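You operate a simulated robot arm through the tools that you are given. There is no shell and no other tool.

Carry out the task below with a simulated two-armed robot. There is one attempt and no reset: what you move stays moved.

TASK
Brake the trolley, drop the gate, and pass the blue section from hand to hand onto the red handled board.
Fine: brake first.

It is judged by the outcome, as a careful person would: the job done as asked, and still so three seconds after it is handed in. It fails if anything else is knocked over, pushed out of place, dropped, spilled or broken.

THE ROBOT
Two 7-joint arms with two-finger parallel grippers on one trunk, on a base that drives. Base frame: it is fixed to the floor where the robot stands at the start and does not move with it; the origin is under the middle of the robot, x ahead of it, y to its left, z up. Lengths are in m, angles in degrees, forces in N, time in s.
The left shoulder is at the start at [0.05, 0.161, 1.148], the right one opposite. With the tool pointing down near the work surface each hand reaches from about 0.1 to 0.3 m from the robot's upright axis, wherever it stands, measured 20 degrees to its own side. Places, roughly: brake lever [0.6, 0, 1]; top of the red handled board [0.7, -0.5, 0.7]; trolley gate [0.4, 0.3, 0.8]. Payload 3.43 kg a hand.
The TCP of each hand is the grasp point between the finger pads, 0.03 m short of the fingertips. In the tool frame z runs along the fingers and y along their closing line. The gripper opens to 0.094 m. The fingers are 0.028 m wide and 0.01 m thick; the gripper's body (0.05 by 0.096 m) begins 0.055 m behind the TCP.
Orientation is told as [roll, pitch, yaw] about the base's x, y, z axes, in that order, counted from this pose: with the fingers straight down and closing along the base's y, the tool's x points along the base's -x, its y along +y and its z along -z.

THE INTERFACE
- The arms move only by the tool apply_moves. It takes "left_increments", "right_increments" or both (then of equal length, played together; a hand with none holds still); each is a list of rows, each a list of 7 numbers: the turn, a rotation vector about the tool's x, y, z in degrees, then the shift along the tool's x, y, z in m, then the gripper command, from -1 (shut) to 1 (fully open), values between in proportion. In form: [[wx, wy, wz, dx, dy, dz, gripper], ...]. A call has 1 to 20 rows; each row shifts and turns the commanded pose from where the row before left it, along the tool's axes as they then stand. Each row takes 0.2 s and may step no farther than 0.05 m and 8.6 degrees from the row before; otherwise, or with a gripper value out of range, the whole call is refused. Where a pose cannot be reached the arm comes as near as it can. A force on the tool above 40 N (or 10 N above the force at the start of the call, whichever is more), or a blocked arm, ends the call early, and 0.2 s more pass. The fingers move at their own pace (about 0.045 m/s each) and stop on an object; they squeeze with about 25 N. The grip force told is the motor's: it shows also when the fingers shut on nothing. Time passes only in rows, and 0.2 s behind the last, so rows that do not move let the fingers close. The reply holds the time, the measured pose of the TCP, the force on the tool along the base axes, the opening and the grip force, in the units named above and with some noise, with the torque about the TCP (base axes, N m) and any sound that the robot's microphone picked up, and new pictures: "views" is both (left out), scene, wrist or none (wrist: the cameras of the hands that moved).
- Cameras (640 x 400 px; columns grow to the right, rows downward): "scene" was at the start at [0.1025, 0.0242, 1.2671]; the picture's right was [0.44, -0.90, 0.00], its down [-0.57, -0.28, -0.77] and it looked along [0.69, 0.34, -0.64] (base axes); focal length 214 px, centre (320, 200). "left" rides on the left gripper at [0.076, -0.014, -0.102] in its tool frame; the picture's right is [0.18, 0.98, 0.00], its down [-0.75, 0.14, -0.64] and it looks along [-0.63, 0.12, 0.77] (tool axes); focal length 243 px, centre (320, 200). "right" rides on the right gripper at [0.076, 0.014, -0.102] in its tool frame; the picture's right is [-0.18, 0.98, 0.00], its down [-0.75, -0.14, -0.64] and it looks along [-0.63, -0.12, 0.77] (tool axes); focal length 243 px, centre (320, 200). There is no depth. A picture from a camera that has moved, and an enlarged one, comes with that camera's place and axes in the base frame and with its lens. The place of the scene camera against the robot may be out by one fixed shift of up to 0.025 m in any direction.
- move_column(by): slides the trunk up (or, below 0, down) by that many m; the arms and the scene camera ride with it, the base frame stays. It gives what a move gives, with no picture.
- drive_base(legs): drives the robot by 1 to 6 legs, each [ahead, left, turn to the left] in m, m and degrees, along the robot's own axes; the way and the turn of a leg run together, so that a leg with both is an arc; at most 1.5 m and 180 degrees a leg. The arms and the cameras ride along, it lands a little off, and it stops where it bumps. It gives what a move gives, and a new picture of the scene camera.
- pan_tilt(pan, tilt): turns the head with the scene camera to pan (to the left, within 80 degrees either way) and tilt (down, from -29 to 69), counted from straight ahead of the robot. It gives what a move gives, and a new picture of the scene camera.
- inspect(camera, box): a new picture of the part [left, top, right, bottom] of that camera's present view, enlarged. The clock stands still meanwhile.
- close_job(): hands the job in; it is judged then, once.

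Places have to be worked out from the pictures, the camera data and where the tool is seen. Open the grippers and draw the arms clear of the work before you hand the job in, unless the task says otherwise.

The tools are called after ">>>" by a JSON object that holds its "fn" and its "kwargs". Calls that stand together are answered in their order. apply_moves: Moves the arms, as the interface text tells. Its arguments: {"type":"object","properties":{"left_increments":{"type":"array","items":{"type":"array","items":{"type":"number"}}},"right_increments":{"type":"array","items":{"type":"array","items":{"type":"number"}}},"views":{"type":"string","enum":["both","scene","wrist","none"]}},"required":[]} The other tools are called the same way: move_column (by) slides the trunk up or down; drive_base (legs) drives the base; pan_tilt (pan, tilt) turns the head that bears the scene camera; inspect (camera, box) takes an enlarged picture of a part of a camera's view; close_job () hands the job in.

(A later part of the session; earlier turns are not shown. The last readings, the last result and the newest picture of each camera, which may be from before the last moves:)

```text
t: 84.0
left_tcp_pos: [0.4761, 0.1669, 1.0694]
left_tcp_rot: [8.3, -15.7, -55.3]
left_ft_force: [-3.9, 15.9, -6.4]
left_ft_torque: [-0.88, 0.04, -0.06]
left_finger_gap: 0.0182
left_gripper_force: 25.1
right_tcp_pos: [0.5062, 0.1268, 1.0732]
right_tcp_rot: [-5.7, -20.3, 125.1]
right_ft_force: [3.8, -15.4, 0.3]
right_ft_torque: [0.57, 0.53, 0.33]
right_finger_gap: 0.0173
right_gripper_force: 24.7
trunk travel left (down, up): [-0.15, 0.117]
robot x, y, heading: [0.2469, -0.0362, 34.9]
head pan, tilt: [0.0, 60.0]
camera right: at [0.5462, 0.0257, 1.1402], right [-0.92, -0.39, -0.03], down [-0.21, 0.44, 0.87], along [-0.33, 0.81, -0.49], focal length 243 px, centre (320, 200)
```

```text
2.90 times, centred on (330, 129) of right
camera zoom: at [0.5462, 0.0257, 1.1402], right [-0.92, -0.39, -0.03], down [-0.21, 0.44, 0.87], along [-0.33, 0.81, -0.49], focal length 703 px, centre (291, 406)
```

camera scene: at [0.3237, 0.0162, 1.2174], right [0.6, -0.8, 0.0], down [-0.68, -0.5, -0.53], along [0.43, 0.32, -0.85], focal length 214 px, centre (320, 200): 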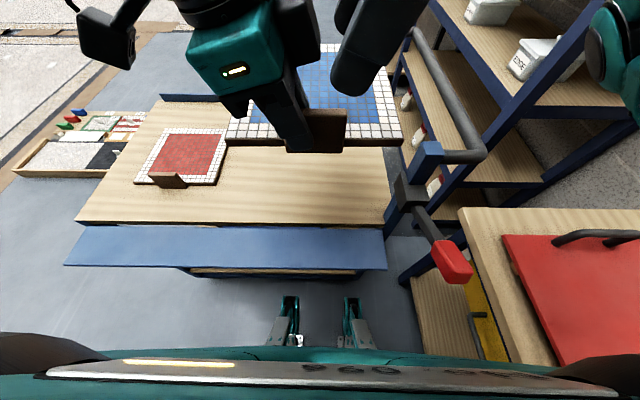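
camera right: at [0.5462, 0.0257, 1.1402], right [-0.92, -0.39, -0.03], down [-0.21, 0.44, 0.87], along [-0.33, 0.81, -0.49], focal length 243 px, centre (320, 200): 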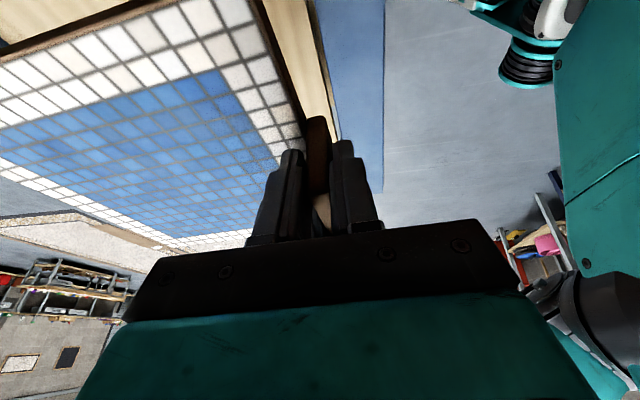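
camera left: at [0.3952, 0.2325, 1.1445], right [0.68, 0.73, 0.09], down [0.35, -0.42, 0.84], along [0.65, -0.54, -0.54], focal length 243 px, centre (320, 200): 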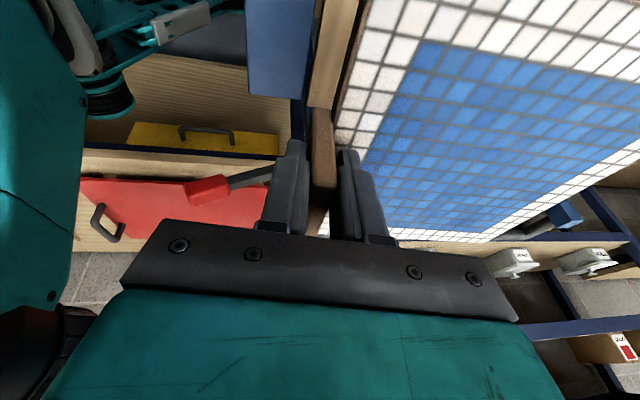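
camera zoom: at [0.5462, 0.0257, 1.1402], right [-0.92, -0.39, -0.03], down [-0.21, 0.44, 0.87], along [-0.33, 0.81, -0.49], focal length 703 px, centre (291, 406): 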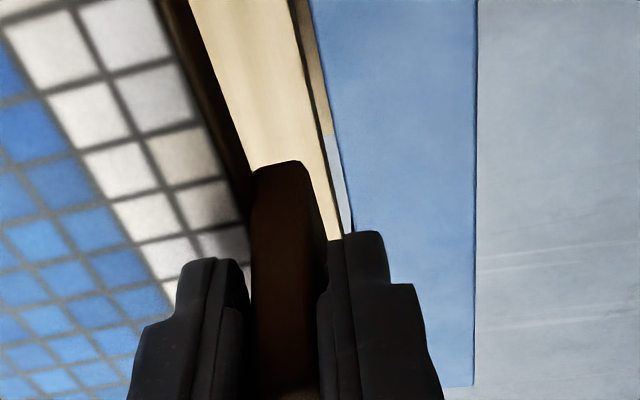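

Both hands grip the tab (right gap 17.3 mm, 25 N), but the fingertips press each other with about 15 N sideways. I ease the right hand 3 mm outward and pitch it slightly to take over the load.

>>> {"fn": "apply_moves", "kwargs": {"right_increments": [[0, 0, 0, 0.0019, 0, -0.0007, -1], [0, 0, 0, 0.0014, 0, -0.0005, -1], [0, 0, 0, 0, 0, 0, -1]], "views": "none"}}

>>> {"fn": "apply_moves", "kwargs": {"right_increments": [[1, 0, 0, 0, 0, -0.0005, -1], [1, 0, 0, 0, 0, -0.0005, -1], [0, 0, 0, 0, 0, 0, -1]], "views": "none"}}

```text
t: 84.8
left_tcp_pos: [0.4781, 0.1641, 1.0694]
left_tcp_rot: [8.4, -16.1, -55.5]
left_ft_force: [16.1, -11.1, -13.1]
left_ft_torque: [-0.13, 0.61, 0.17]
left_finger_gap: 0.0185
left_gripper_force: 24.9
right_tcp_pos: [0.5058, 0.1237, 1.0727]
right_tcp_rot: [-5.6, -20.9, 125.2]
right_ft_force: [-15.2, 11.6, 6.2]
right_ft_torque: [0.12, 0.18, 0.14]
right_finger_gap: 0.0176
right_gripper_force: 24.7
trunk travel left (down, up): [-0.15, 0.117]
robot x, y, heading: [0.2471, -0.0351, 35.1]
head pan, tilt: [0.0, 60.0]
```

```text
t: 85.6
left_tcp_pos: [0.4776, 0.1649, 1.0704]
left_tcp_rot: [8.4, -16.1, -55.4]
left_ft_force: [17.6, -18.2, -4.0]
left_ft_torque: [-0.12, 0.39, -0.02]
left_finger_gap: 0.0181
left_gripper_force: 25.3
right_tcp_pos: [0.5059, 0.1243, 1.0727]
right_tcp_rot: [-7.5, -20.6, 125.0]
right_ft_force: [-16.3, 17.3, -2.3]
right_ft_torque: [-0.19, 0.21, 0.22]
right_finger_gap: 0.0174
right_gripper_force: 25.0
trunk travel left (down, up): [-0.15, 0.117]
robot x, y, heading: [0.2487, -0.0322, 34.9]
head pan, tilt: [0.0, 60.0]
```

The load is shifting across (right carries 0.28 N·m and 2.3 N). I take back half of the outward shift to remove the tension, and pitch a bit more.

>>> {"fn": "apply_moves", "kwargs": {"right_increments": [[0, 0, 0, -0.0018, 0, 0.0005, -1], [1, 0, 0, 0, 0, -0.0006, -1], [1, 0, 0, 0, 0, -0.0006, -1], [0, 0, 0, 0, 0, 0, -1]], "views": "none"}}

```text
t: 86.6
left_tcp_pos: [0.4774, 0.1657, 1.0711]
left_tcp_rot: [8.4, -15.9, -55.4]
left_ft_force: [8.5, -8.1, 11.9]
left_ft_torque: [-0.38, -0.07, -0.2]
left_finger_gap: 0.0178
left_gripper_force: 25.3
right_tcp_pos: [0.5072, 0.1245, 1.074]
right_tcp_rot: [-9.5, -20.2, 125.0]
right_ft_force: [-8.0, 8.0, -16.7]
right_ft_torque: [-0.58, 0.22, 0.31]
right_finger_gap: 0.0178
right_gripper_force: 25.0
trunk travel left (down, up): [-0.15, 0.117]
robot x, y, heading: [0.2468, -0.0332, 34.7]
head pan, tilt: [0.0, 60.0]
```

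Nearly all of the couple is on the right now; it pulls up slightly too hard. I trim by under a millimetre and then open the left fingers.

>>> {"fn": "apply_moves", "kwargs": {"right_increments": [[0, 0, 0, -0.0008, 0, 0.0007, -1], [0, 0, 0, 0, 0, 0, -1]], "views": "none"}}

```text
t: 87.2
left_tcp_pos: [0.4764, 0.166, 1.0701]
left_tcp_rot: [8.4, -15.7, -55.3]
left_ft_force: [1.4, 3.6, 17.6]
left_ft_torque: [-1.22, -0.42, -0.4]
left_finger_gap: 0.0176
left_gripper_force: 24.9
right_tcp_pos: [0.5062, 0.1248, 1.0724]
right_tcp_rot: [-9.5, -20.0, 125.1]
right_ft_force: [0.7, -4.0, -23.1]
right_ft_torque: [-0.02, 0.35, 0.47]
right_finger_gap: 0.0177
right_gripper_force: 25.2
trunk travel left (down, up): [-0.15, 0.117]
robot x, y, heading: [0.2494, -0.0356, 34.9]
head pan, tilt: [0.0, 60.0]
```

>>> {"fn": "apply_moves", "kwargs": {"right_increments": [[0, 0, 0, 0.0004, 0, 0.0012, -1], [0, 0, 0, 0, 0, 0, -1]], "views": "none"}}

```text
t: 87.8
left_tcp_pos: [0.4774, 0.1663, 1.0698]
left_tcp_rot: [8.5, -15.7, -55.3]
left_ft_force: [-1.0, 9.8, 15.6]
left_ft_torque: [-0.89, -0.29, -0.23]
left_finger_gap: 0.0178
left_gripper_force: 24.8
right_tcp_pos: [0.5066, 0.1243, 1.0724]
right_tcp_rot: [-9.6, -20.2, 125.0]
right_ft_force: [2.6, -8.5, -21.8]
right_ft_torque: [-0.4, 0.23, 0.43]
right_finger_gap: 0.0175
right_gripper_force: 25.4
trunk travel left (down, up): [-0.15, 0.117]
robot x, y, heading: [0.2502, -0.0364, 34.9]
head pan, tilt: [0.0, 60.0]
```

I said I would trim until balanced: still 16 N upward on the left, so I lower the right another 2 mm and ease outward slightly.

>>> {"fn": "apply_moves", "kwargs": {"right_increments": [[0, 0, 0, 0.0013, 0, 0.0018, -1], [0, 0, 0, 0, 0, 0, -1]], "views": "none"}}

```text
t: 88.4
left_tcp_pos: [0.4764, 0.1665, 1.0692]
left_tcp_rot: [8.3, -15.6, -55.2]
left_ft_force: [5.6, 14.7, -0.6]
left_ft_torque: [-0.2, 0.3, 0.16]
left_finger_gap: 0.0175
left_gripper_force: 24.9
right_tcp_pos: [0.5071, 0.1247, 1.0699]
right_tcp_rot: [-9.7, -20.4, 125.3]
right_ft_force: [-5.4, -14.7, -6.2]
right_ft_torque: [-0.37, 0.11, 0.52]
right_finger_gap: 0.0175
right_gripper_force: 24.9
trunk travel left (down, up): [-0.15, 0.117]
robot x, y, heading: [0.2476, -0.0316, 34.9]
head pan, tilt: [0.0, 60.0]
```

Vertical load is balanced now (right carries all 6 N). I trim the remaining forward/sideways preload by a millimetre.

>>> {"fn": "apply_moves", "kwargs": {"right_increments": [[0, 0, 0, 0.0007, 0.001, 0, -1], [0, 0, 0, 0, 0, 0, -1]], "views": "wrist"}}

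>>> {"fn": "inspect", "kwargs": {"camera": "scene", "box": [180, 0, 460, 175]}}

```text
t: 89.0
left_tcp_pos: [0.4765, 0.1668, 1.0684]
left_tcp_rot: [8.3, -15.6, -55.4]
left_ft_force: [9.5, 12.0, -11.8]
left_ft_torque: [0.09, 0.5, 0.29]
left_finger_gap: 0.0176
left_gripper_force: 25.1
right_tcp_pos: [0.5065, 0.1254, 1.0709]
right_tcp_rot: [-9.6, -20.5, 125.1]
right_ft_force: [-8.8, -11.8, 5.9]
right_ft_torque: [-0.17, 0.31, 0.51]
right_finger_gap: 0.0175
right_gripper_force: 25.0
trunk travel left (down, up): [-0.15, 0.117]
robot x, y, heading: [0.2503, -0.035, 35.5]
head pan, tilt: [0.0, 60.0]
camera right: at [0.5407, 0.0209, 1.1367], right [-0.92, -0.37, -0.09], down [-0.25, 0.41, 0.88], along [-0.29, 0.83, -0.47], focal length 243 px, centre (320, 200)
```

right: 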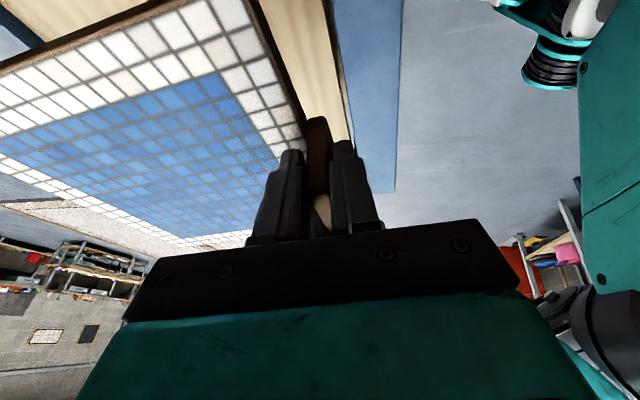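

```text
2.29 times, centred on (320, 88) of scene
camera zoom: at [0.3228, 0.0131, 1.2147], right [0.57, -0.82, 0.0], down [-0.71, -0.5, -0.5], along [0.41, 0.29, -0.87], focal length 490 px, centre (320, 457)
```

zoom: 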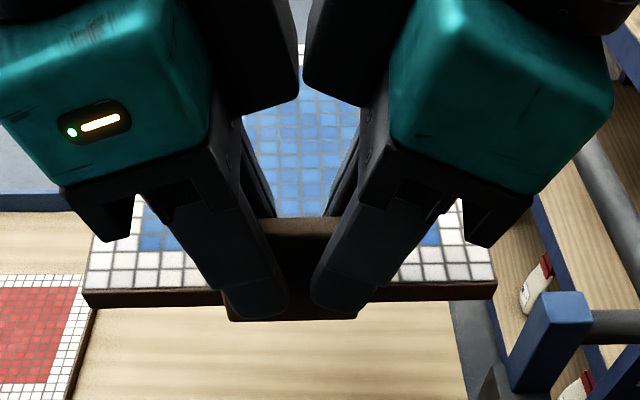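

Both hands hold, but the right pads cover only about 22 mm of the tab, less than I trust for taking over alone, and the hand housings touch. I reopen the right hand while the left carries, lean it 10° further out, and move it 7 mm further onto the tab and 4 mm deeper.

>>> {"fn": "apply_moves", "kwargs": {"right_increments": [[0, 0, 0, 0, 0, 0, -0.2], [0, 0, 0, 0, 0, 0, -0.05], [0, 0, 0, 0, 0, 0, -0.05], [0, -5, 0, 0.002, 0, -0.002, -0.05], [0, -5, 0, 0, 0, 0, -0.05]], "views": "none"}}

>>> {"fn": "inspect", "kwargs": {"camera": "scene", "box": [180, 0, 460, 175]}}

>>> {"fn": "inspect", "kwargs": {"camera": "right", "box": [220, 60, 440, 198]}}

```text
t: 90.2
left_tcp_pos: [0.4765, 0.1638, 1.0701]
left_tcp_rot: [8.3, -15.8, -55.3]
left_ft_force: [1.1, -1.2, -6.4]
left_ft_torque: [-0.28, 0.59, 0.03]
left_finger_gap: 0.0183
left_gripper_force: 25.2
right_tcp_pos: [0.5073, 0.1219, 1.0718]
right_tcp_rot: [-10.4, -30.2, 127.0]
right_ft_force: [-0.7, 0.5, 0.2]
right_ft_torque: [0.0, 0.01, 0.01]
right_finger_gap: 0.0448
right_gripper_force: 0.2
trunk travel left (down, up): [-0.15, 0.117]
robot x, y, heading: [0.2473, -0.0392, 34.8]
head pan, tilt: [0.0, 60.0]
```

```text
2.29 times, centred on (320, 88) of scene
camera zoom: at [0.3229, 0.013, 1.2147], right [0.57, -0.82, 0.0], down [-0.71, -0.5, -0.5], along [0.41, 0.29, -0.87], focal length 490 px, centre (320, 457)
```

zoom: 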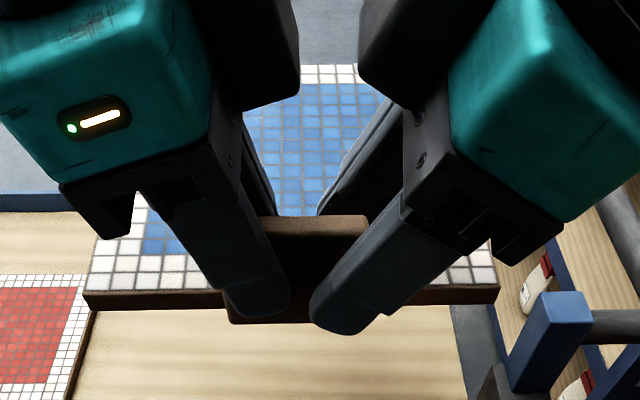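

```text
2.90 times, centred on (330, 129) of right
camera zoom: at [0.5504, 0.0107, 1.1177], right [-0.92, -0.38, -0.06], down [-0.17, 0.27, 0.95], along [-0.35, 0.88, -0.31], focal length 703 px, centre (291, 406)
```

zoom: 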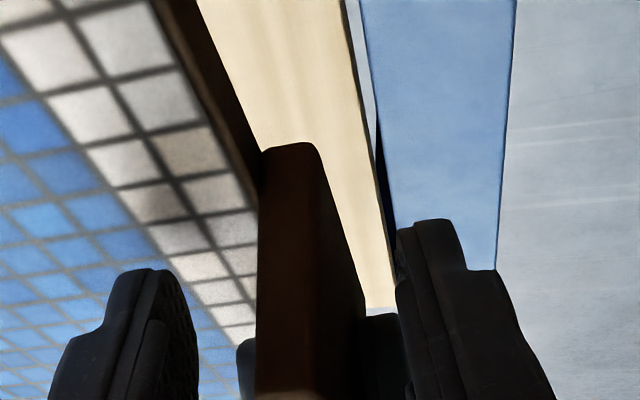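

The left carries alone again, steady, and the hands are now well apart. I move the right onto the tab to the new spot and read for contact before closing.

>>> {"fn": "apply_moves", "kwargs": {"right_increments": [[0, 0, 0, -0.001, 0.0005, 0.0035, -0.05], [0, 0, 0, -0.0008, 0.0005, 0.0033, -0.05]], "views": "none"}}

>>> {"fn": "inspect", "kwargs": {"camera": "scene", "box": [180, 0, 460, 175]}}

```text
t: 90.8
left_tcp_pos: [0.4772, 0.1652, 1.0694]
left_tcp_rot: [8.2, -15.9, -55.3]
left_ft_force: [-0.7, -0.8, -5.4]
left_ft_torque: [-0.29, 0.53, 0.0]
left_finger_gap: 0.0182
left_gripper_force: 24.9
right_tcp_pos: [0.5065, 0.1269, 1.0664]
right_tcp_rot: [-10.4, -30.2, 127.0]
right_ft_force: [-0.2, 0.9, 0.7]
right_ft_torque: [0.03, -0.02, -0.01]
right_finger_gap: 0.0446
right_gripper_force: 0.1
trunk travel left (down, up): [-0.15, 0.117]
robot x, y, heading: [0.2491, -0.0337, 35.0]
head pan, tilt: [0.0, 60.0]
```

```text
2.29 times, centred on (320, 88) of scene
camera zoom: at [0.3228, 0.0131, 1.2147], right [0.57, -0.82, 0.0], down [-0.71, -0.5, -0.5], along [0.41, 0.29, -0.87], focal length 490 px, centre (320, 457)
```

zoom: 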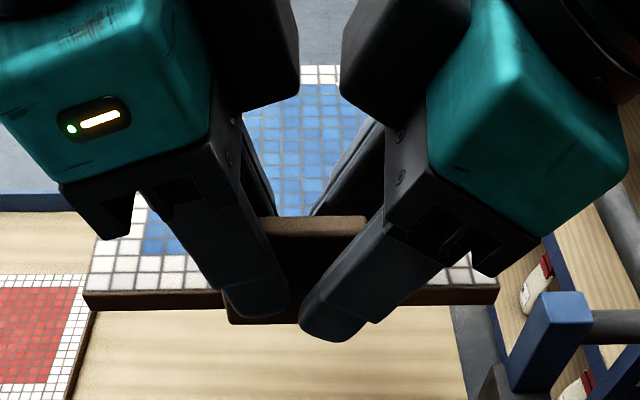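

No contact. I close the right hand again.

>>> {"fn": "apply_moves", "kwargs": {"right_increments": [[0, 0, 0, 0, 0, 0, -0.6], [0, 0, 0, 0, 0, 0, -1], [0, 0, 0, 0, 0, 0, -1], [0, 0, 0, 0, 0, 0, -1], [0, 0, 0, 0, 0, 0, -1]], "views": "none"}}

>>> {"fn": "inspect", "kwargs": {"camera": "scene", "box": [180, 0, 460, 175]}}

>>> {"fn": "inspect", "kwargs": {"camera": "right", "box": [220, 60, 440, 198]}}

```text
t: 92.0
left_tcp_pos: [0.4769, 0.1657, 1.0687]
left_tcp_rot: [8.3, -15.8, -55.4]
left_ft_force: [-0.3, 9.2, -2.3]
left_ft_torque: [-0.03, 0.22, -0.21]
left_finger_gap: 0.0177
left_gripper_force: 24.7
right_tcp_pos: [0.5049, 0.1268, 1.0661]
right_tcp_rot: [-10.3, -30.1, 126.7]
right_ft_force: [-0.4, -9.0, -5.1]
right_ft_torque: [-0.4, 0.27, 0.4]
right_finger_gap: 0.018
right_gripper_force: 24.7
trunk travel left (down, up): [-0.15, 0.117]
robot x, y, heading: [0.2476, -0.0343, 34.8]
head pan, tilt: [0.0, 60.0]
```

```text
2.29 times, centred on (320, 88) of scene
camera zoom: at [0.3228, 0.0131, 1.2147], right [0.57, -0.82, 0.0], down [-0.71, -0.5, -0.5], along [0.41, 0.29, -0.87], focal length 490 px, centre (320, 457)
```

zoom: 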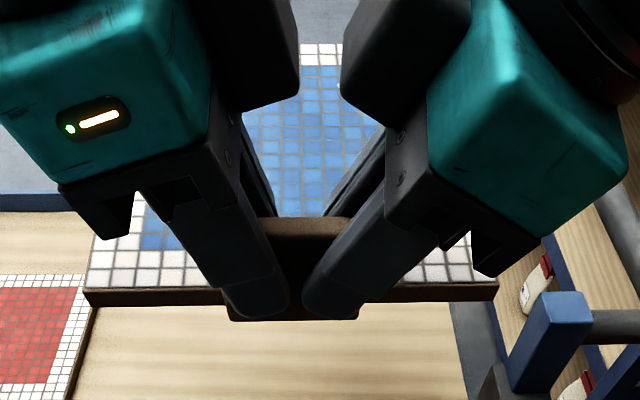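

```text
2.90 times, centred on (330, 129) of right
camera zoom: at [0.5479, 0.0151, 1.1125], right [-0.92, -0.38, -0.06], down [-0.17, 0.27, 0.95], along [-0.34, 0.88, -0.32], focal length 703 px, centre (291, 406)
```

zoom: 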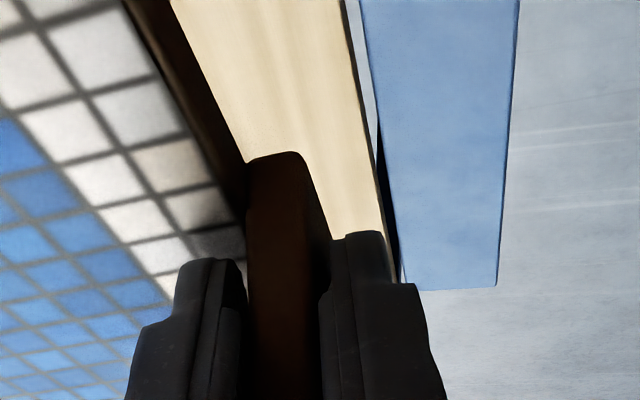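

The right took most of the load as it closed (5 N, 0.45 N·m). Now I open the left just a little and watch whether the right holds alone.

>>> {"fn": "apply_moves", "kwargs": {"left_increments": [[0, 0, 0, 0, 0, 0, -0.55], [0, 0, 0, 0, 0, 0, -0.5], [0, 0, 0, 0, 0, 0, -0.5]], "views": "none"}}

>>> {"fn": "inspect", "kwargs": {"camera": "scene", "box": [180, 0, 460, 175]}}

```text
t: 92.8
left_tcp_pos: [0.4776, 0.1659, 1.0698]
left_tcp_rot: [8.4, -15.7, -55.4]
left_ft_force: [0.3, 12.5, 1.4]
left_ft_torque: [0.24, 0.01, 0.03]
left_finger_gap: 0.0209
left_gripper_force: 0.0
right_tcp_pos: [0.5054, 0.1263, 1.0658]
right_tcp_rot: [-10.3, -30.2, 126.9]
right_ft_force: [-0.9, -13.4, -8.3]
right_ft_torque: [-0.71, 0.37, 0.36]
right_finger_gap: 0.0179
right_gripper_force: 24.8
trunk travel left (down, up): [-0.15, 0.117]
robot x, y, heading: [0.2483, -0.0335, 34.9]
head pan, tilt: [0.0, 60.0]
```

```text
2.29 times, centred on (320, 88) of scene
camera zoom: at [0.3228, 0.0131, 1.2147], right [0.57, -0.82, 0.0], down [-0.71, -0.5, -0.5], along [0.41, 0.29, -0.87], focal length 490 px, centre (320, 457)
```

zoom: 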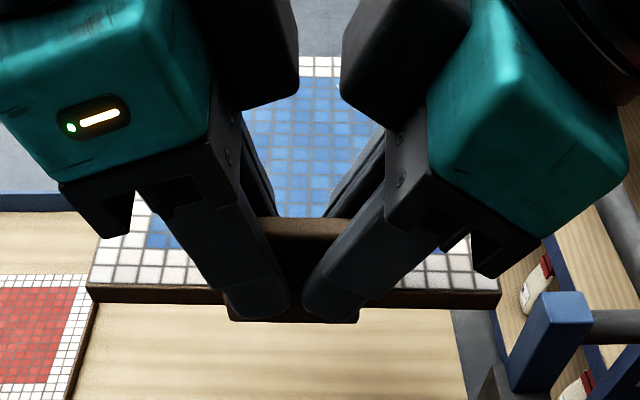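

The right holds alone (0.71 N·m, gap steady at 17.9 mm). I ease the left sideways off the contact, open it a bit more and withdraw it upward along its axis.

>>> {"fn": "apply_moves", "kwargs": {"left_increments": [[0, 0, 0, 0.003, 0, 0, -0.3], [0, 0, 0, 0.003, 0, 0, -0.2], [0, 0, 0, 0.002, 0, -0.01, -0.2], [0, 0, 0, 0.002, 0, -0.015, -0.2], [0, 0, 0, 0.004, 0, -0.02, -0.2], [0, 0, 0, 0.01, 0, -0.03, -0.2], [0, 0, 0, 0.02, 0, -0.03, -0.2], [0, 0, 0, 0.03, 0, -0.03, -0.2]], "views": "both"}}

```text
t: 94.6
left_tcp_pos: [0.402, 0.2464, 1.1779]
left_tcp_rot: [8.3, -15.9, -55.4]
left_ft_force: [-0.1, 0.1, 1.0]
left_ft_torque: [-0.02, 0.0, -0.04]
left_finger_gap: 0.0377
left_gripper_force: 0.0
right_tcp_pos: [0.505, 0.126, 1.0658]
right_tcp_rot: [-10.3, -30.2, 127.0]
right_ft_force: [0.1, 0.7, -5.6]
right_ft_torque: [-0.5, 0.46, -0.01]
right_finger_gap: 0.0178
right_gripper_force: 25.4
trunk travel left (down, up): [-0.15, 0.117]
robot x, y, heading: [0.2539, -0.0344, 34.9]
head pan, tilt: [0.0, 60.0]
camera scene: at [0.3223, 0.0134, 1.2148], right [0.57, -0.82, 0.0], down [-0.71, -0.5, -0.5], along [0.41, 0.29, -0.87], focal length 214 px, centre (320, 200)
camera left: at [0.3208, 0.3125, 1.2521], right [0.68, 0.73, 0.09], down [0.35, -0.42, 0.84], along [0.65, -0.54, -0.54], focal length 243 px, centre (320, 200)
```

scene: 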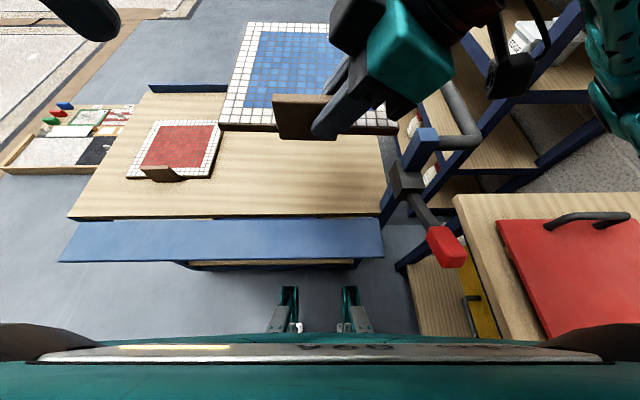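
left: 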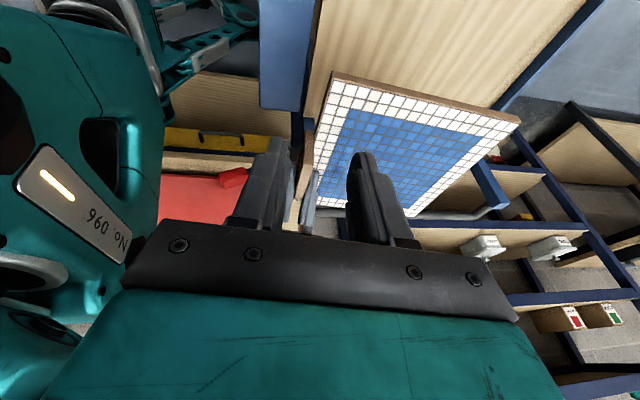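

Handover done: the right hand alone carries 5.6 N and 0.66 N·m with a steady grip. I bring the left hand clear, then raise the trunk fully before driving away from the trolley.

>>> {"fn": "apply_moves", "kwargs": {"left_increments": [[0, 0, 0, 0.03, -0.01, -0.01, 0], [0, 0, 0, 0.03, -0.01, -0.01, 0], [0, 0, 0, 0.03, -0.01, -0.01, 0], [0, 0, 0, 0.03, 0, -0.01, 0], [0, 5, 0, 0.03, 0, 0, 0], [0, 5, 0, 0.01, 0, 0, 0]], "views": "none"}}

>>> {"fn": "move_column", "kwargs": {"by": 0.1}}

>>> {"fn": "inspect", "kwargs": {"camera": "scene", "box": [0, 0, 640, 400]}}

```text
t: 96.0
left_tcp_pos: [0.2762, 0.358, 1.1694]
left_tcp_rot: [8.0, -5.8, -53.9]
left_ft_force: [-0.4, 0.1, 0.6]
left_ft_torque: [0.02, -0.01, -0.02]
left_finger_gap: 0.0471
left_gripper_force: 0.0
right_tcp_pos: [0.505, 0.1263, 1.0668]
right_tcp_rot: [-10.5, -30.2, 127.0]
right_ft_force: [0.7, -0.5, -6.3]
right_ft_torque: [-0.48, 0.41, -0.03]
right_finger_gap: 0.018
right_gripper_force: 25.5
trunk travel left (down, up): [-0.15, 0.117]
robot x, y, heading: [0.2545, -0.04, 35.1]
head pan, tilt: [0.0, 60.0]
```

```text
t: 97.4
left_tcp_pos: [0.2776, 0.3572, 1.2687]
left_tcp_rot: [8.2, -5.9, -54.0]
left_ft_force: [-0.1, 0.0, 0.1]
left_ft_torque: [-0.01, 0.0, -0.02]
left_finger_gap: 0.0469
left_gripper_force: 0.0
right_tcp_pos: [0.5042, 0.1268, 1.165]
right_tcp_rot: [-10.4, -30.3, 126.8]
right_ft_force: [-0.1, 0.6, -5.2]
right_ft_torque: [-0.51, 0.47, 0.01]
right_finger_gap: 0.018
right_gripper_force: 24.7
trunk travel left (down, up): [-0.25, 0.017]
robot x, y, heading: [0.25, -0.0321, 35.1]
head pan, tilt: [0.0, 60.0]
```

```text
1.00 times, centred on (320, 200) of scene (not enlarged: the box is as wide or as high as the picture)
camera zoom: at [0.323, 0.0133, 1.3147], right [0.57, -0.82, 0.0], down [-0.71, -0.5, -0.5], along [0.41, 0.29, -0.87], focal length 214 px, centre (320, 200)
```

zoom: 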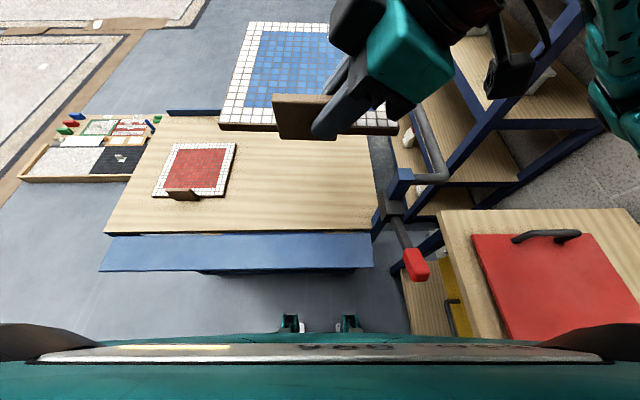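

Carried high and steady. I back away from the trolley 16 cm.

>>> {"fn": "drive_base", "kwargs": {"legs": [[-0.08, 0, 0], [-0.08, 0, 0]]}}

```text
t: 99.1
left_tcp_pos: [0.1456, 0.2657, 1.2696]
left_tcp_rot: [8.1, -6.0, -53.9]
left_ft_force: [-0.5, -1.2, 1.0]
left_ft_torque: [0.0, -0.02, 0.0]
left_finger_gap: 0.047
left_gripper_force: 0.1
right_tcp_pos: [0.3746, 0.0332, 1.1666]
right_tcp_rot: [-10.4, -30.1, 127.0]
right_ft_force: [-0.3, 0.0, -5.9]
right_ft_torque: [-0.5, 0.43, -0.01]
right_finger_gap: 0.0177
right_gripper_force: 24.7
trunk travel left (down, up): [-0.25, 0.017]
robot x, y, heading: [0.1171, -0.1254, 35.0]
head pan, tilt: [0.0, 60.0]
camera scene: at [0.1911, -0.079, 1.3148], right [0.57, -0.82, 0.0], down [-0.71, -0.5, -0.5], along [0.41, 0.29, -0.87], focal length 214 px, centre (320, 200)
```

scene: 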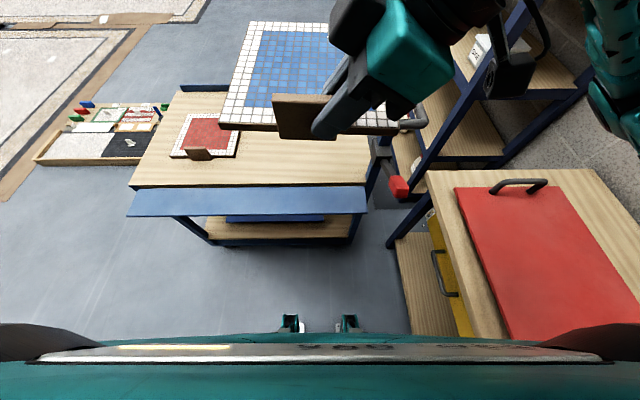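

Still steady. The red board's near edge lies at e≈0.64, far edge at e≈0.97, between n≈-0.03 and 0.51. I turn right toward the bench in gentle steps.

>>> {"fn": "drive_base", "kwargs": {"legs": [[0, 0, -25]]}}

>>> {"fn": "drive_base", "kwargs": {"legs": [[0, 0, -25], [0, 0, -25]]}}

```text
t: 100.8
left_tcp_pos: [0.3083, 0.2174, 1.2707]
left_tcp_rot: [8.1, -6.0, -78.6]
left_ft_force: [-0.1, 0.4, 1.0]
left_ft_torque: [-0.01, 0.01, 0.02]
left_finger_gap: 0.0469
left_gripper_force: 0.0
right_tcp_pos: [0.4183, -0.0875, 1.1662]
right_tcp_rot: [-10.4, -30.2, 102.0]
right_ft_force: [0.4, -0.7, -5.5]
right_ft_torque: [-0.27, 0.61, -0.01]
right_finger_gap: 0.0178
right_gripper_force: 25.0
trunk travel left (down, up): [-0.25, 0.017]
robot x, y, heading: [0.1167, -0.1258, 10.4]
head pan, tilt: [0.0, 60.0]
camera scene: at [0.2094, -0.1213, 1.3147], right [0.18, -0.98, 0.0], down [-0.85, -0.15, -0.5], along [0.49, 0.09, -0.87], focal length 214 px, centre (320, 200)
```

scene: 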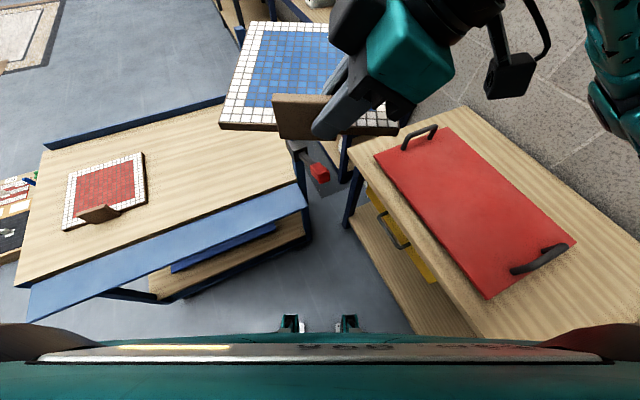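

```text
t: 103.7
left_tcp_pos: [0.503, -0.0468, 1.2699]
left_tcp_rot: [8.0, -5.9, -128.0]
left_ft_force: [-0.2, -0.1, 0.2]
left_ft_torque: [0.0, -0.03, 0.03]
left_finger_gap: 0.047
left_gripper_force: 0.0
right_tcp_pos: [0.3435, -0.3276, 1.1663]
right_tcp_rot: [-10.4, -30.1, 52.9]
right_ft_force: [-0.6, 0.0, -7.1]
right_ft_torque: [0.29, 0.56, 0.02]
right_finger_gap: 0.0176
right_gripper_force: 24.9
trunk travel left (down, up): [-0.25, 0.017]
robot x, y, heading: [0.1175, -0.1236, -38.9]
head pan, tilt: [0.0, 60.0]
camera scene: at [0.1869, -0.2077, 1.3147], right [-0.63, -0.78, 0.0], down [-0.67, 0.55, -0.5], along [0.39, -0.32, -0.87], focal length 214 px, centre (320, 200)
```

scene: 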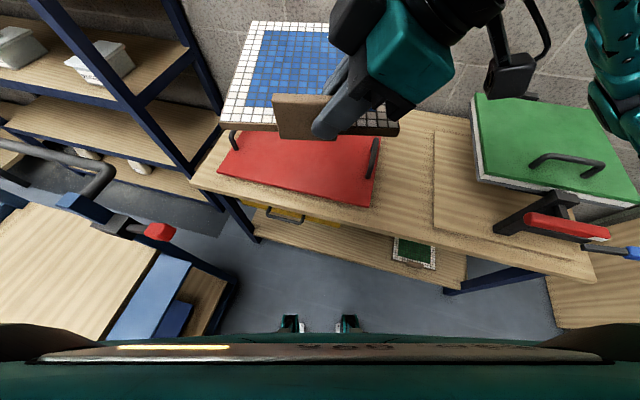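

The whole bench is visible: the red board with its two dark handles is at n≈-0.03 to 0.52, e≈0.64 to 0.98; other things (green board, red-handled cutter) lie farther right. I drive a little ahead and left to line up, then check.

>>> {"fn": "drive_base", "kwargs": {"legs": [[0.045, 0.052, -1]]}}

>>> {"fn": "pan_tilt", "kwargs": {"pan": 0, "tilt": 69}}

```text
t: 104.8
left_tcp_pos: [0.5726, -0.0419, 1.2695]
left_tcp_rot: [7.9, -5.9, -129.0]
left_ft_force: [0.6, 0.3, -0.6]
left_ft_torque: [0.0, 0.03, -0.01]
left_finger_gap: 0.0469
left_gripper_force: 0.1
right_tcp_pos: [0.4074, -0.3209, 1.1664]
right_tcp_rot: [-10.3, -30.0, 51.8]
right_ft_force: [0.0, 0.0, -5.5]
right_ft_torque: [0.32, 0.61, 0.02]
right_finger_gap: 0.0179
right_gripper_force: 24.8
trunk travel left (down, up): [-0.25, 0.017]
robot x, y, heading: [0.1837, -0.1148, -40.2]
head pan, tilt: [0.0, 60.0]
camera scene: at [0.2537, -0.1975, 1.3147], right [-0.65, -0.76, 0.0], down [-0.66, 0.56, -0.5], along [0.38, -0.32, -0.87], focal length 214 px, centre (320, 200)
```

scene: 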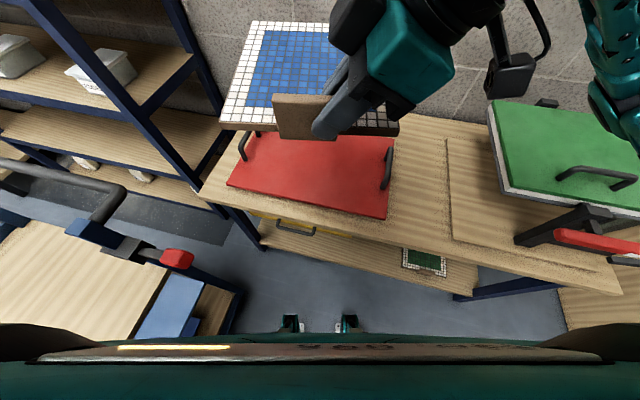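

```text
t: 105.5
left_tcp_pos: [0.5715, -0.0409, 1.2701]
left_tcp_rot: [8.0, -5.9, -129.0]
left_ft_force: [-0.2, 0.1, 0.6]
left_ft_torque: [-0.02, 0.02, -0.03]
left_finger_gap: 0.0471
left_gripper_force: 0.1
right_tcp_pos: [0.4057, -0.3217, 1.1668]
right_tcp_rot: [-10.3, -30.0, 51.7]
right_ft_force: [0.8, -1.0, -5.1]
right_ft_torque: [0.31, 0.59, -0.01]
right_finger_gap: 0.0179
right_gripper_force: 25.1
trunk travel left (down, up): [-0.25, 0.017]
robot x, y, heading: [0.1847, -0.1141, -40.2]
head pan, tilt: [0.0, 68.8]
camera scene: at [0.2448, -0.1907, 1.3054], right [-0.65, -0.76, 0.0], down [-0.71, 0.6, -0.36], along [0.28, -0.23, -0.93], focal length 214 px, centre (320, 200)
```

scene: 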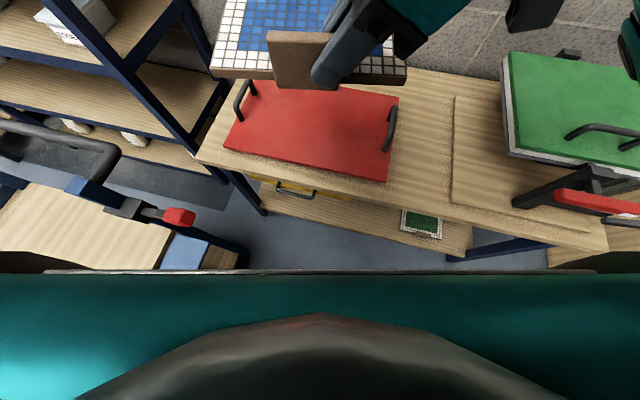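

Board corners check out from two views: near edge from (0.77, -0.22) to (0.335, -0.54), yaw about 36°. I turn the held section about 10° to square it with the board and extend it slowly over the near right part, between the handles, still at height.

>>> {"fn": "apply_moves", "kwargs": {"right_increments": [[1.3, 0.4, 2.2, 0, 0, 0, -1], [1.3, 0.4, 2.2, 0, 0, 0, -1], [1.3, 0.4, 2.2, 0, 0, 0, -1], [1.3, 0.4, 2.2, 0, 0, 0, -1], [0, 0, 0, 0.0035, -0.0115, 0.0002, -1], [0, 0, 0, 0.0046, -0.0155, 0.0003, -1], [0, 0, 0, 0.0046, -0.0155, 0.0003, -1], [0, 0, 0, 0.0046, -0.0155, 0.0003, -1], [0, 0, 0, 0.0046, -0.0155, 0.0003, -1], [0, 0, 0, 0.0046, -0.0155, 0.0003, -1]], "views": "both"}}

```text
t: 107.7
left_tcp_pos: [0.5717, -0.0415, 1.2684]
left_tcp_rot: [8.0, -5.9, -129.0]
left_ft_force: [1.2, 0.2, -0.3]
left_ft_torque: [0.0, -0.03, -0.02]
left_finger_gap: 0.047
left_gripper_force: 0.1
right_tcp_pos: [0.4361, -0.392, 1.1637]
right_tcp_rot: [-10.3, -30.2, 41.3]
right_ft_force: [0.5, -0.2, -5.1]
right_ft_torque: [0.43, 0.53, -0.02]
right_finger_gap: 0.0176
right_gripper_force: 24.7
right hand out of reach, approached as far as the arm can: row 10
trunk travel left (down, up): [-0.25, 0.017]
robot x, y, heading: [0.1834, -0.1144, -40.2]
head pan, tilt: [0.0, 68.8]
camera scene: at [0.2453, -0.1908, 1.3053], right [-0.65, -0.76, 0.0], down [-0.71, 0.6, -0.36], along [0.28, -0.23, -0.93], focal length 214 px, centre (320, 200)
camera right: at [0.3277, -0.4431, 1.2109], right [-0.45, 0.89, -0.06], down [0.26, 0.19, 0.95], along [0.85, 0.41, -0.32], focal length 243 px, centre (320, 200)
```

scene: 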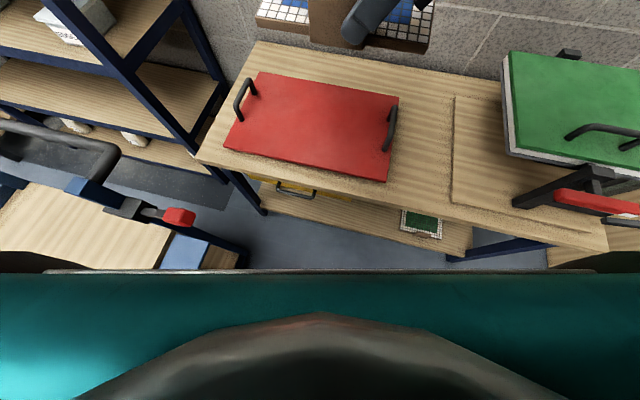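
right: 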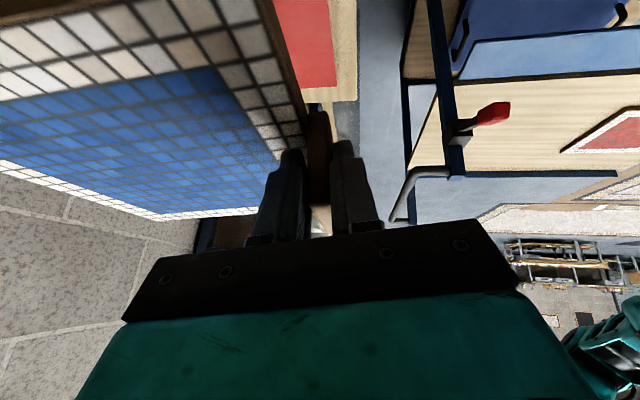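

Out of reach in that last row at about 0.37 m ahead. The section is still tipped far-edge-up, so I level the hand a few degrees, which I need anyway, and see whether reach improves.

>>> {"fn": "apply_moves", "kwargs": {"right_increments": [[-1.2, 0, 0, 0, 0, 0, -1], [-1.2, 0, 0, 0, 0, 0, -1], [-1.2, 0, 0, 0, 0, 0, -1], [-1.2, 0, 0, 0, 0, 0, -1], [0, 0, 0, 0.004, -0.01, 0, -1], [0, 0, 0, 0.004, -0.01, 0, -1]], "views": "wrist"}}

```text
t: 109.1
left_tcp_pos: [0.5714, -0.0424, 1.2696]
left_tcp_rot: [8.1, -5.9, -129.0]
left_ft_force: [0.1, 0.4, 0.3]
left_ft_torque: [0.0, 0.0, 0.0]
left_finger_gap: 0.0469
left_gripper_force: 0.1
right_tcp_pos: [0.4358, -0.3907, 1.1638]
right_tcp_rot: [-10.3, -30.2, 41.3]
right_ft_force: [-0.1, 0.3, -6.2]
right_ft_torque: [0.41, 0.51, -0.01]
right_finger_gap: 0.0179
right_gripper_force: 25.0
right hand out of reach, approached as far as the arm can: row 3, 5, 6
trunk travel left (down, up): [-0.25, 0.017]
robot x, y, heading: [0.1857, -0.1173, -40.2]
head pan, tilt: [0.0, 68.8]
camera right: at [0.3273, -0.4428, 1.211], right [-0.45, 0.89, -0.06], down [0.26, 0.19, 0.95], along [0.85, 0.41, -0.32], focal length 243 px, centre (320, 200)
```

right: 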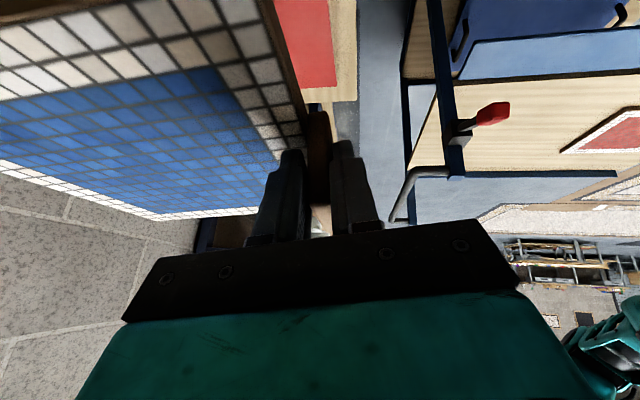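

The hand can't level here; it's at a joint limit too close to the robot's centre line. A better stance is with the target more to the right hand's own side: I draw the hand back, shift the base to the right and turn it slightly left, which also keeps my left side away from the brake lever.

>>> {"fn": "apply_moves", "kwargs": {"right_increments": [[0, 0, 0, 0, 0.01, 0, -1], [0, 0, 0, 0, 0.015, 0, -1], [0, 0, 0, 0, 0.015, 0, -1], [0, 0, 0, 0, 0.015, 0, -1], [0, 0, 0, 0, 0.01, 0, -1]], "views": "none"}}

>>> {"fn": "drive_base", "kwargs": {"legs": [[0.005, -0.057, 0], [0, 0, 11]]}}

```text
t: 110.3
left_tcp_pos: [0.5724, -0.0408, 1.2689]
left_tcp_rot: [8.1, -5.9, -129.0]
left_ft_force: [-0.7, -0.1, -0.1]
left_ft_torque: [-0.01, -0.01, 0.0]
left_finger_gap: 0.047
left_gripper_force: 0.1
right_tcp_pos: [0.3972, -0.3393, 1.1559]
right_tcp_rot: [-9.2, -30.2, 41.3]
right_ft_force: [0.3, -0.1, -6.3]
right_ft_torque: [0.4, 0.5, -0.02]
right_finger_gap: 0.0177
right_gripper_force: 25.1
trunk travel left (down, up): [-0.25, 0.017]
robot x, y, heading: [0.1847, -0.1117, -40.1]
head pan, tilt: [0.0, 68.8]
```

```text
t: 112.2
left_tcp_pos: [0.519, -0.0165, 1.2704]
left_tcp_rot: [8.1, -5.9, -118.1]
left_ft_force: [0.4, -0.8, -0.1]
left_ft_torque: [-0.04, 0.0, -0.01]
left_finger_gap: 0.0471
left_gripper_force: 0.1
right_tcp_pos: [0.4051, -0.3421, 1.1553]
right_tcp_rot: [-9.2, -30.2, 52.4]
right_ft_force: [-0.4, 0.6, -6.0]
right_ft_torque: [0.32, 0.56, 0.03]
right_finger_gap: 0.0177
right_gripper_force: 25.1
trunk travel left (down, up): [-0.25, 0.017]
robot x, y, heading: [0.1538, -0.157, -29.4]
head pan, tilt: [0.0, 68.8]
camera scene: at [0.2229, -0.2216, 1.3054], right [-0.49, -0.87, 0.0], down [-0.81, 0.45, -0.36], along [0.32, -0.18, -0.93], focal length 214 px, centre (320, 200)
```

scene: 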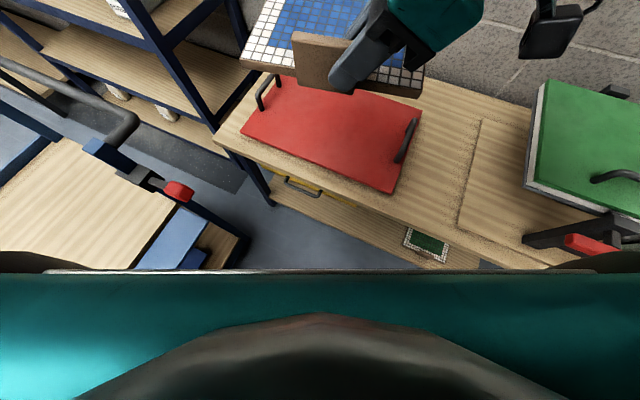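

Now the target sits about 0.44 m ahead and 0.12 m to the right, the hand's own side. I square the section to the board again and extend over it slowly.

>>> {"fn": "apply_moves", "kwargs": {"right_increments": [[1.38, 0.38, 2.35, 0, 0, 0, -1], [1.38, 0.38, 2.35, 0, 0, 0, -1], [1.38, 0.38, 2.35, 0, 0, 0, -1], [1.38, 0.38, 2.35, 0, 0, 0, -1], [0, 0, 0, 0.002, -0.008, 0.0002, -1], [0, 0, 0, 0.0034, -0.0149, 0.0004, -1], [0, 0, 0, 0.0034, -0.0149, 0.0004, -1], [0, 0, 0, 0.0034, -0.0149, 0.0004, -1], [0, 0, 0, 0.0034, -0.0149, 0.0004, -1], [0, 0, 0, 0.0034, -0.0149, 0.0004, -1], [0, 0, 0, 0.0034, -0.0149, 0.0004, -1]], "views": "scene"}}

```text
t: 114.6
left_tcp_pos: [0.5181, -0.016, 1.27]
left_tcp_rot: [8.0, -5.8, -118.1]
left_ft_force: [0.1, -0.4, -0.3]
left_ft_torque: [0.0, 0.02, 0.0]
left_finger_gap: 0.0471
left_gripper_force: 0.0
right_tcp_pos: [0.449, -0.4313, 1.1551]
right_tcp_rot: [-9.0, -30.2, 41.2]
right_ft_force: [-0.6, -1.0, -5.5]
right_ft_torque: [0.41, 0.52, -0.02]
right_finger_gap: 0.0174
right_gripper_force: 25.4
trunk travel left (down, up): [-0.25, 0.017]
robot x, y, heading: [0.1547, -0.1589, -29.1]
head pan, tilt: [0.0, 68.8]
camera scene: at [0.2229, -0.2223, 1.3053], right [-0.49, -0.87, 0.0], down [-0.81, 0.46, -0.36], along [0.32, -0.18, -0.93], focal length 214 px, centre (320, 200)
```

scene: 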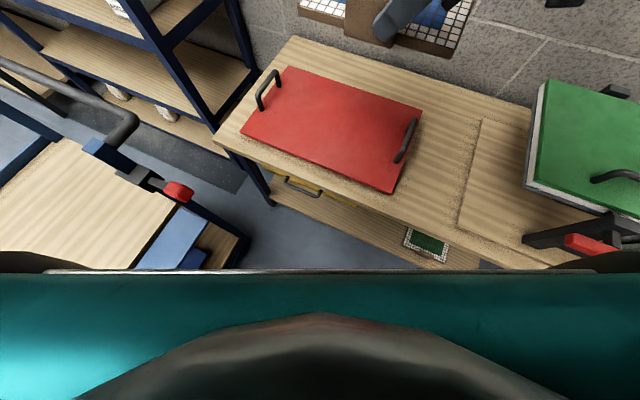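

Reached without complaint. I continue the last 5 cm and use the left wrist camera for an independent look at the board below.

>>> {"fn": "apply_moves", "kwargs": {"right_increments": [[0, 0, 0, 0.003, -0.013, 0.0004, -1], [0, 0, 0, 0.003, -0.013, 0.0004, -1], [0, 0, 0, 0.003, -0.013, 0.0004, -1], [0, 0, 0, 0.002, -0.008, 0.0004, -1]], "views": "wrist"}}

>>> {"fn": "inspect", "kwargs": {"camera": "left", "box": [0, 0, 640, 400]}}

```text
t: 115.6
left_tcp_pos: [0.5186, -0.0156, 1.2697]
left_tcp_rot: [8.0, -5.9, -118.1]
left_ft_force: [0.3, -0.5, -0.1]
left_ft_torque: [0.0, 0.02, 0.01]
left_finger_gap: 0.0471
left_gripper_force: 0.1
right_tcp_pos: [0.458, -0.4481, 1.1544]
right_tcp_rot: [-9.1, -30.1, 41.1]
right_ft_force: [-0.2, 0.0, -6.1]
right_ft_torque: [0.43, 0.51, -0.01]
right_finger_gap: 0.0174
right_gripper_force: 24.9
right hand out of reach, approached as far as the arm can: row 2, 3, 4
trunk travel left (down, up): [-0.25, 0.017]
robot x, y, heading: [0.1551, -0.1592, -29.3]
head pan, tilt: [0.0, 68.8]
camera right: at [0.3496, -0.5011, 1.202], right [-0.46, 0.89, -0.04], down [0.27, 0.18, 0.95], along [0.85, 0.42, -0.32], focal length 243 px, centre (320, 200)
```

right: 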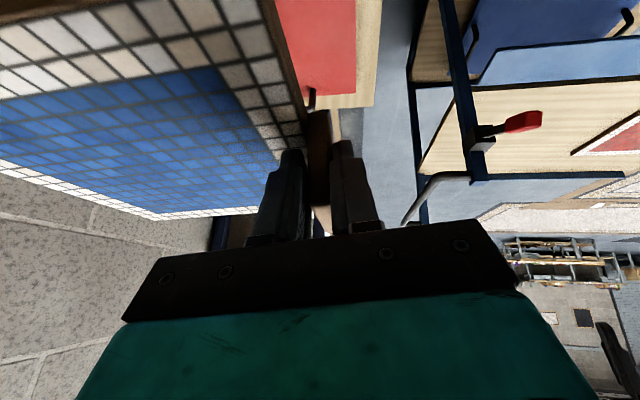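

```text
1.00 times, centred on (320, 200) of left (not enlarged: the box is as wide or as high as the picture)
camera zoom: at [0.5331, 0.0742, 1.3608], right [0.95, -0.28, 0.12], down [-0.28, -0.63, 0.73], along [-0.13, -0.73, -0.67], focal length 243 px, centre (320, 200)
```

zoom: 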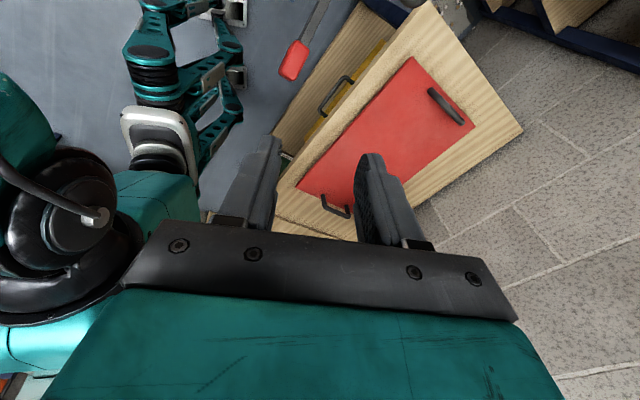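

The hand is about 3.5 cm short. The left wrist view confirms the board corners ((0.78, -0.22), (0.345, -0.54)). Turning the base a further 9° left puts the target more to the right arm's side without getting nearer the bench.

>>> {"fn": "drive_base", "kwargs": {"legs": [[0, 0, 9]]}}

```text
t: 116.7
left_tcp_pos: [0.4911, 0.0387, 1.2694]
left_tcp_rot: [8.0, -5.9, -109.2]
left_ft_force: [-0.7, -0.8, -0.9]
left_ft_torque: [-0.03, 0.01, 0.0]
left_finger_gap: 0.047
left_gripper_force: 0.1
right_tcp_pos: [0.4982, -0.3978, 1.1544]
right_tcp_rot: [-9.1, -30.2, 50.0]
right_ft_force: [0.1, 0.2, -6.8]
right_ft_torque: [0.3, 0.56, 0.0]
right_finger_gap: 0.0176
right_gripper_force: 24.9
trunk travel left (down, up): [-0.25, 0.017]
robot x, y, heading: [0.1517, -0.1608, -20.6]
head pan, tilt: [0.0, 68.8]
camera scene: at [0.2291, -0.2083, 1.3053], right [-0.35, -0.94, 0.0], down [-0.87, 0.32, -0.36], along [0.34, -0.13, -0.93], focal length 214 px, centre (320, 200)
```

scene: 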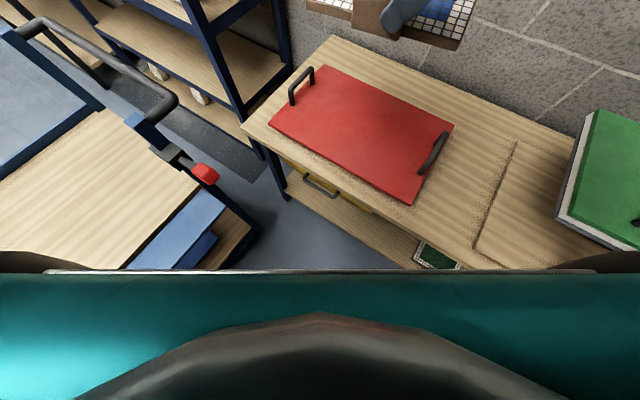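

I re-square the section (9° about vertical) and move it sideways over the chosen place.

>>> {"fn": "apply_moves", "kwargs": {"right_increments": [[1.5, 0.41, 2.56, 0, 0, 0, -1], [1.5, 0.41, 2.56, 0, 0, 0, -1], [1.5, 0.41, 2.56, 0, 0, 0, -1], [0, 0, 0, 0.006, -0.0053, -0.0026, -1], [0, 0, 0, 0.0098, -0.0088, -0.0044, -1], [0, 0, 0, 0.0098, -0.0088, -0.0044, -1], [0, 0, 0, 0.0098, -0.0088, -0.0044, -1], [0, 0, 0, 0.0098, -0.0088, -0.0044, -1], [0, 0, 0, 0.0098, -0.0088, -0.0044, -1], [0, 0, 0, 0.0039, -0.0035, -0.0018, -1]], "views": "none"}}

```text
t: 118.9
left_tcp_pos: [0.4916, 0.0379, 1.2698]
left_tcp_rot: [8.1, -5.8, -109.2]
left_ft_force: [0.5, 0.6, -0.3]
left_ft_torque: [0.01, 0.01, -0.01]
left_finger_gap: 0.047
left_gripper_force: 0.0
right_tcp_pos: [0.4829, -0.4606, 1.1548]
right_tcp_rot: [-9.1, -30.1, 40.9]
right_ft_force: [-0.6, -0.3, -6.7]
right_ft_torque: [0.43, 0.49, 0.0]
right_finger_gap: 0.0176
right_gripper_force: 24.6
right hand out of reach, approached as far as the arm can: row 9, 10
trunk travel left (down, up): [-0.25, 0.017]
robot x, y, heading: [0.1519, -0.1593, -20.4]
head pan, tilt: [0.0, 68.8]
```

I'm within 2 cm of the planned spot (section would sit at t≈0.08 to 0.29, s≈0.03 to 0.24 on the board, all inside its edges and handles). Before lowering the trunk I move the left hand up and inward, away from the lever and post.

>>> {"fn": "apply_moves", "kwargs": {"left_increments": [[0, 0, 0, -0.03, 0, -0.03, 0], [0, 0, 0, -0.03, 0, -0.03, 0], [0, 0, 0, -0.03, 0, -0.02, 0], [0, 0, 0, -0.02, 0, 0, 0]], "views": "none"}}

>>> {"fn": "move_column", "kwargs": {"by": -0.12}}

>>> {"fn": "pan_tilt", "kwargs": {"pan": -20, "tilt": 62}}

```text
t: 119.9
left_tcp_pos: [0.4479, -0.0536, 1.361]
left_tcp_rot: [8.0, -5.9, -109.2]
left_ft_force: [0.2, 0.9, -0.1]
left_ft_torque: [-0.01, 0.01, 0.0]
left_finger_gap: 0.0474
left_gripper_force: 0.1
right_tcp_pos: [0.4823, -0.4611, 1.1544]
right_tcp_rot: [-9.1, -30.1, 40.7]
right_ft_force: [0.4, 0.1, -6.2]
right_ft_torque: [0.45, 0.54, 0.0]
right_finger_gap: 0.0178
right_gripper_force: 25.2
trunk travel left (down, up): [-0.25, 0.017]
robot x, y, heading: [0.1536, -0.1621, -20.4]
head pan, tilt: [0.0, 68.8]
```

```text
t: 121.4
left_tcp_pos: [0.4476, -0.0538, 1.2411]
left_tcp_rot: [8.1, -5.9, -109.2]
left_ft_force: [-0.5, -0.4, 0.2]
left_ft_torque: [0.0, -0.02, 0.0]
left_finger_gap: 0.047
left_gripper_force: 0.2
right_tcp_pos: [0.4831, -0.46, 1.0352]
right_tcp_rot: [-9.2, -30.1, 40.7]
right_ft_force: [0.0, 0.4, -5.7]
right_ft_torque: [0.42, 0.49, 0.01]
right_finger_gap: 0.0177
right_gripper_force: 24.9
trunk travel left (down, up): [-0.13, 0.137]
robot x, y, heading: [0.1528, -0.1638, -20.3]
head pan, tilt: [0.0, 68.8]
```

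```text
t: 122.2
left_tcp_pos: [0.4487, -0.053, 1.2415]
left_tcp_rot: [8.1, -6.0, -109.2]
left_ft_force: [-1.0, -0.6, 0.0]
left_ft_torque: [0.01, -0.01, 0.0]
left_finger_gap: 0.0469
left_gripper_force: 0.1
right_tcp_pos: [0.4829, -0.4612, 1.0348]
right_tcp_rot: [-9.1, -30.1, 40.8]
right_ft_force: [0.9, -0.5, -5.9]
right_ft_torque: [0.45, 0.52, 0.01]
right_finger_gap: 0.0172
right_gripper_force: 24.7
trunk travel left (down, up): [-0.13, 0.137]
robot x, y, heading: [0.1508, -0.1614, -20.4]
head pan, tilt: [-20.0, 62.0]
camera scene: at [0.2257, -0.2307, 1.1924], right [-0.65, -0.76, 0.0], down [-0.67, 0.57, -0.47], along [0.36, -0.3, -0.88], focal length 214 px, centre (320, 200)
```

scene: 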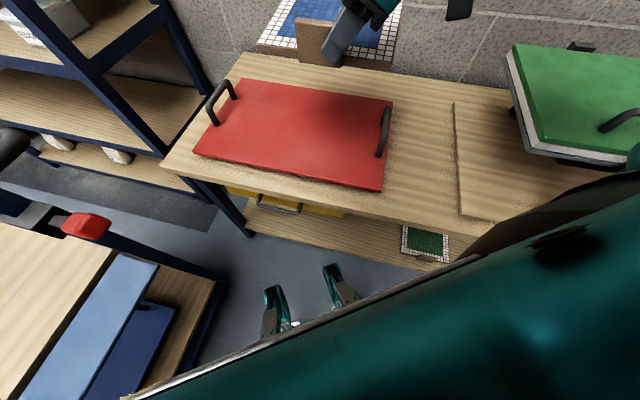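

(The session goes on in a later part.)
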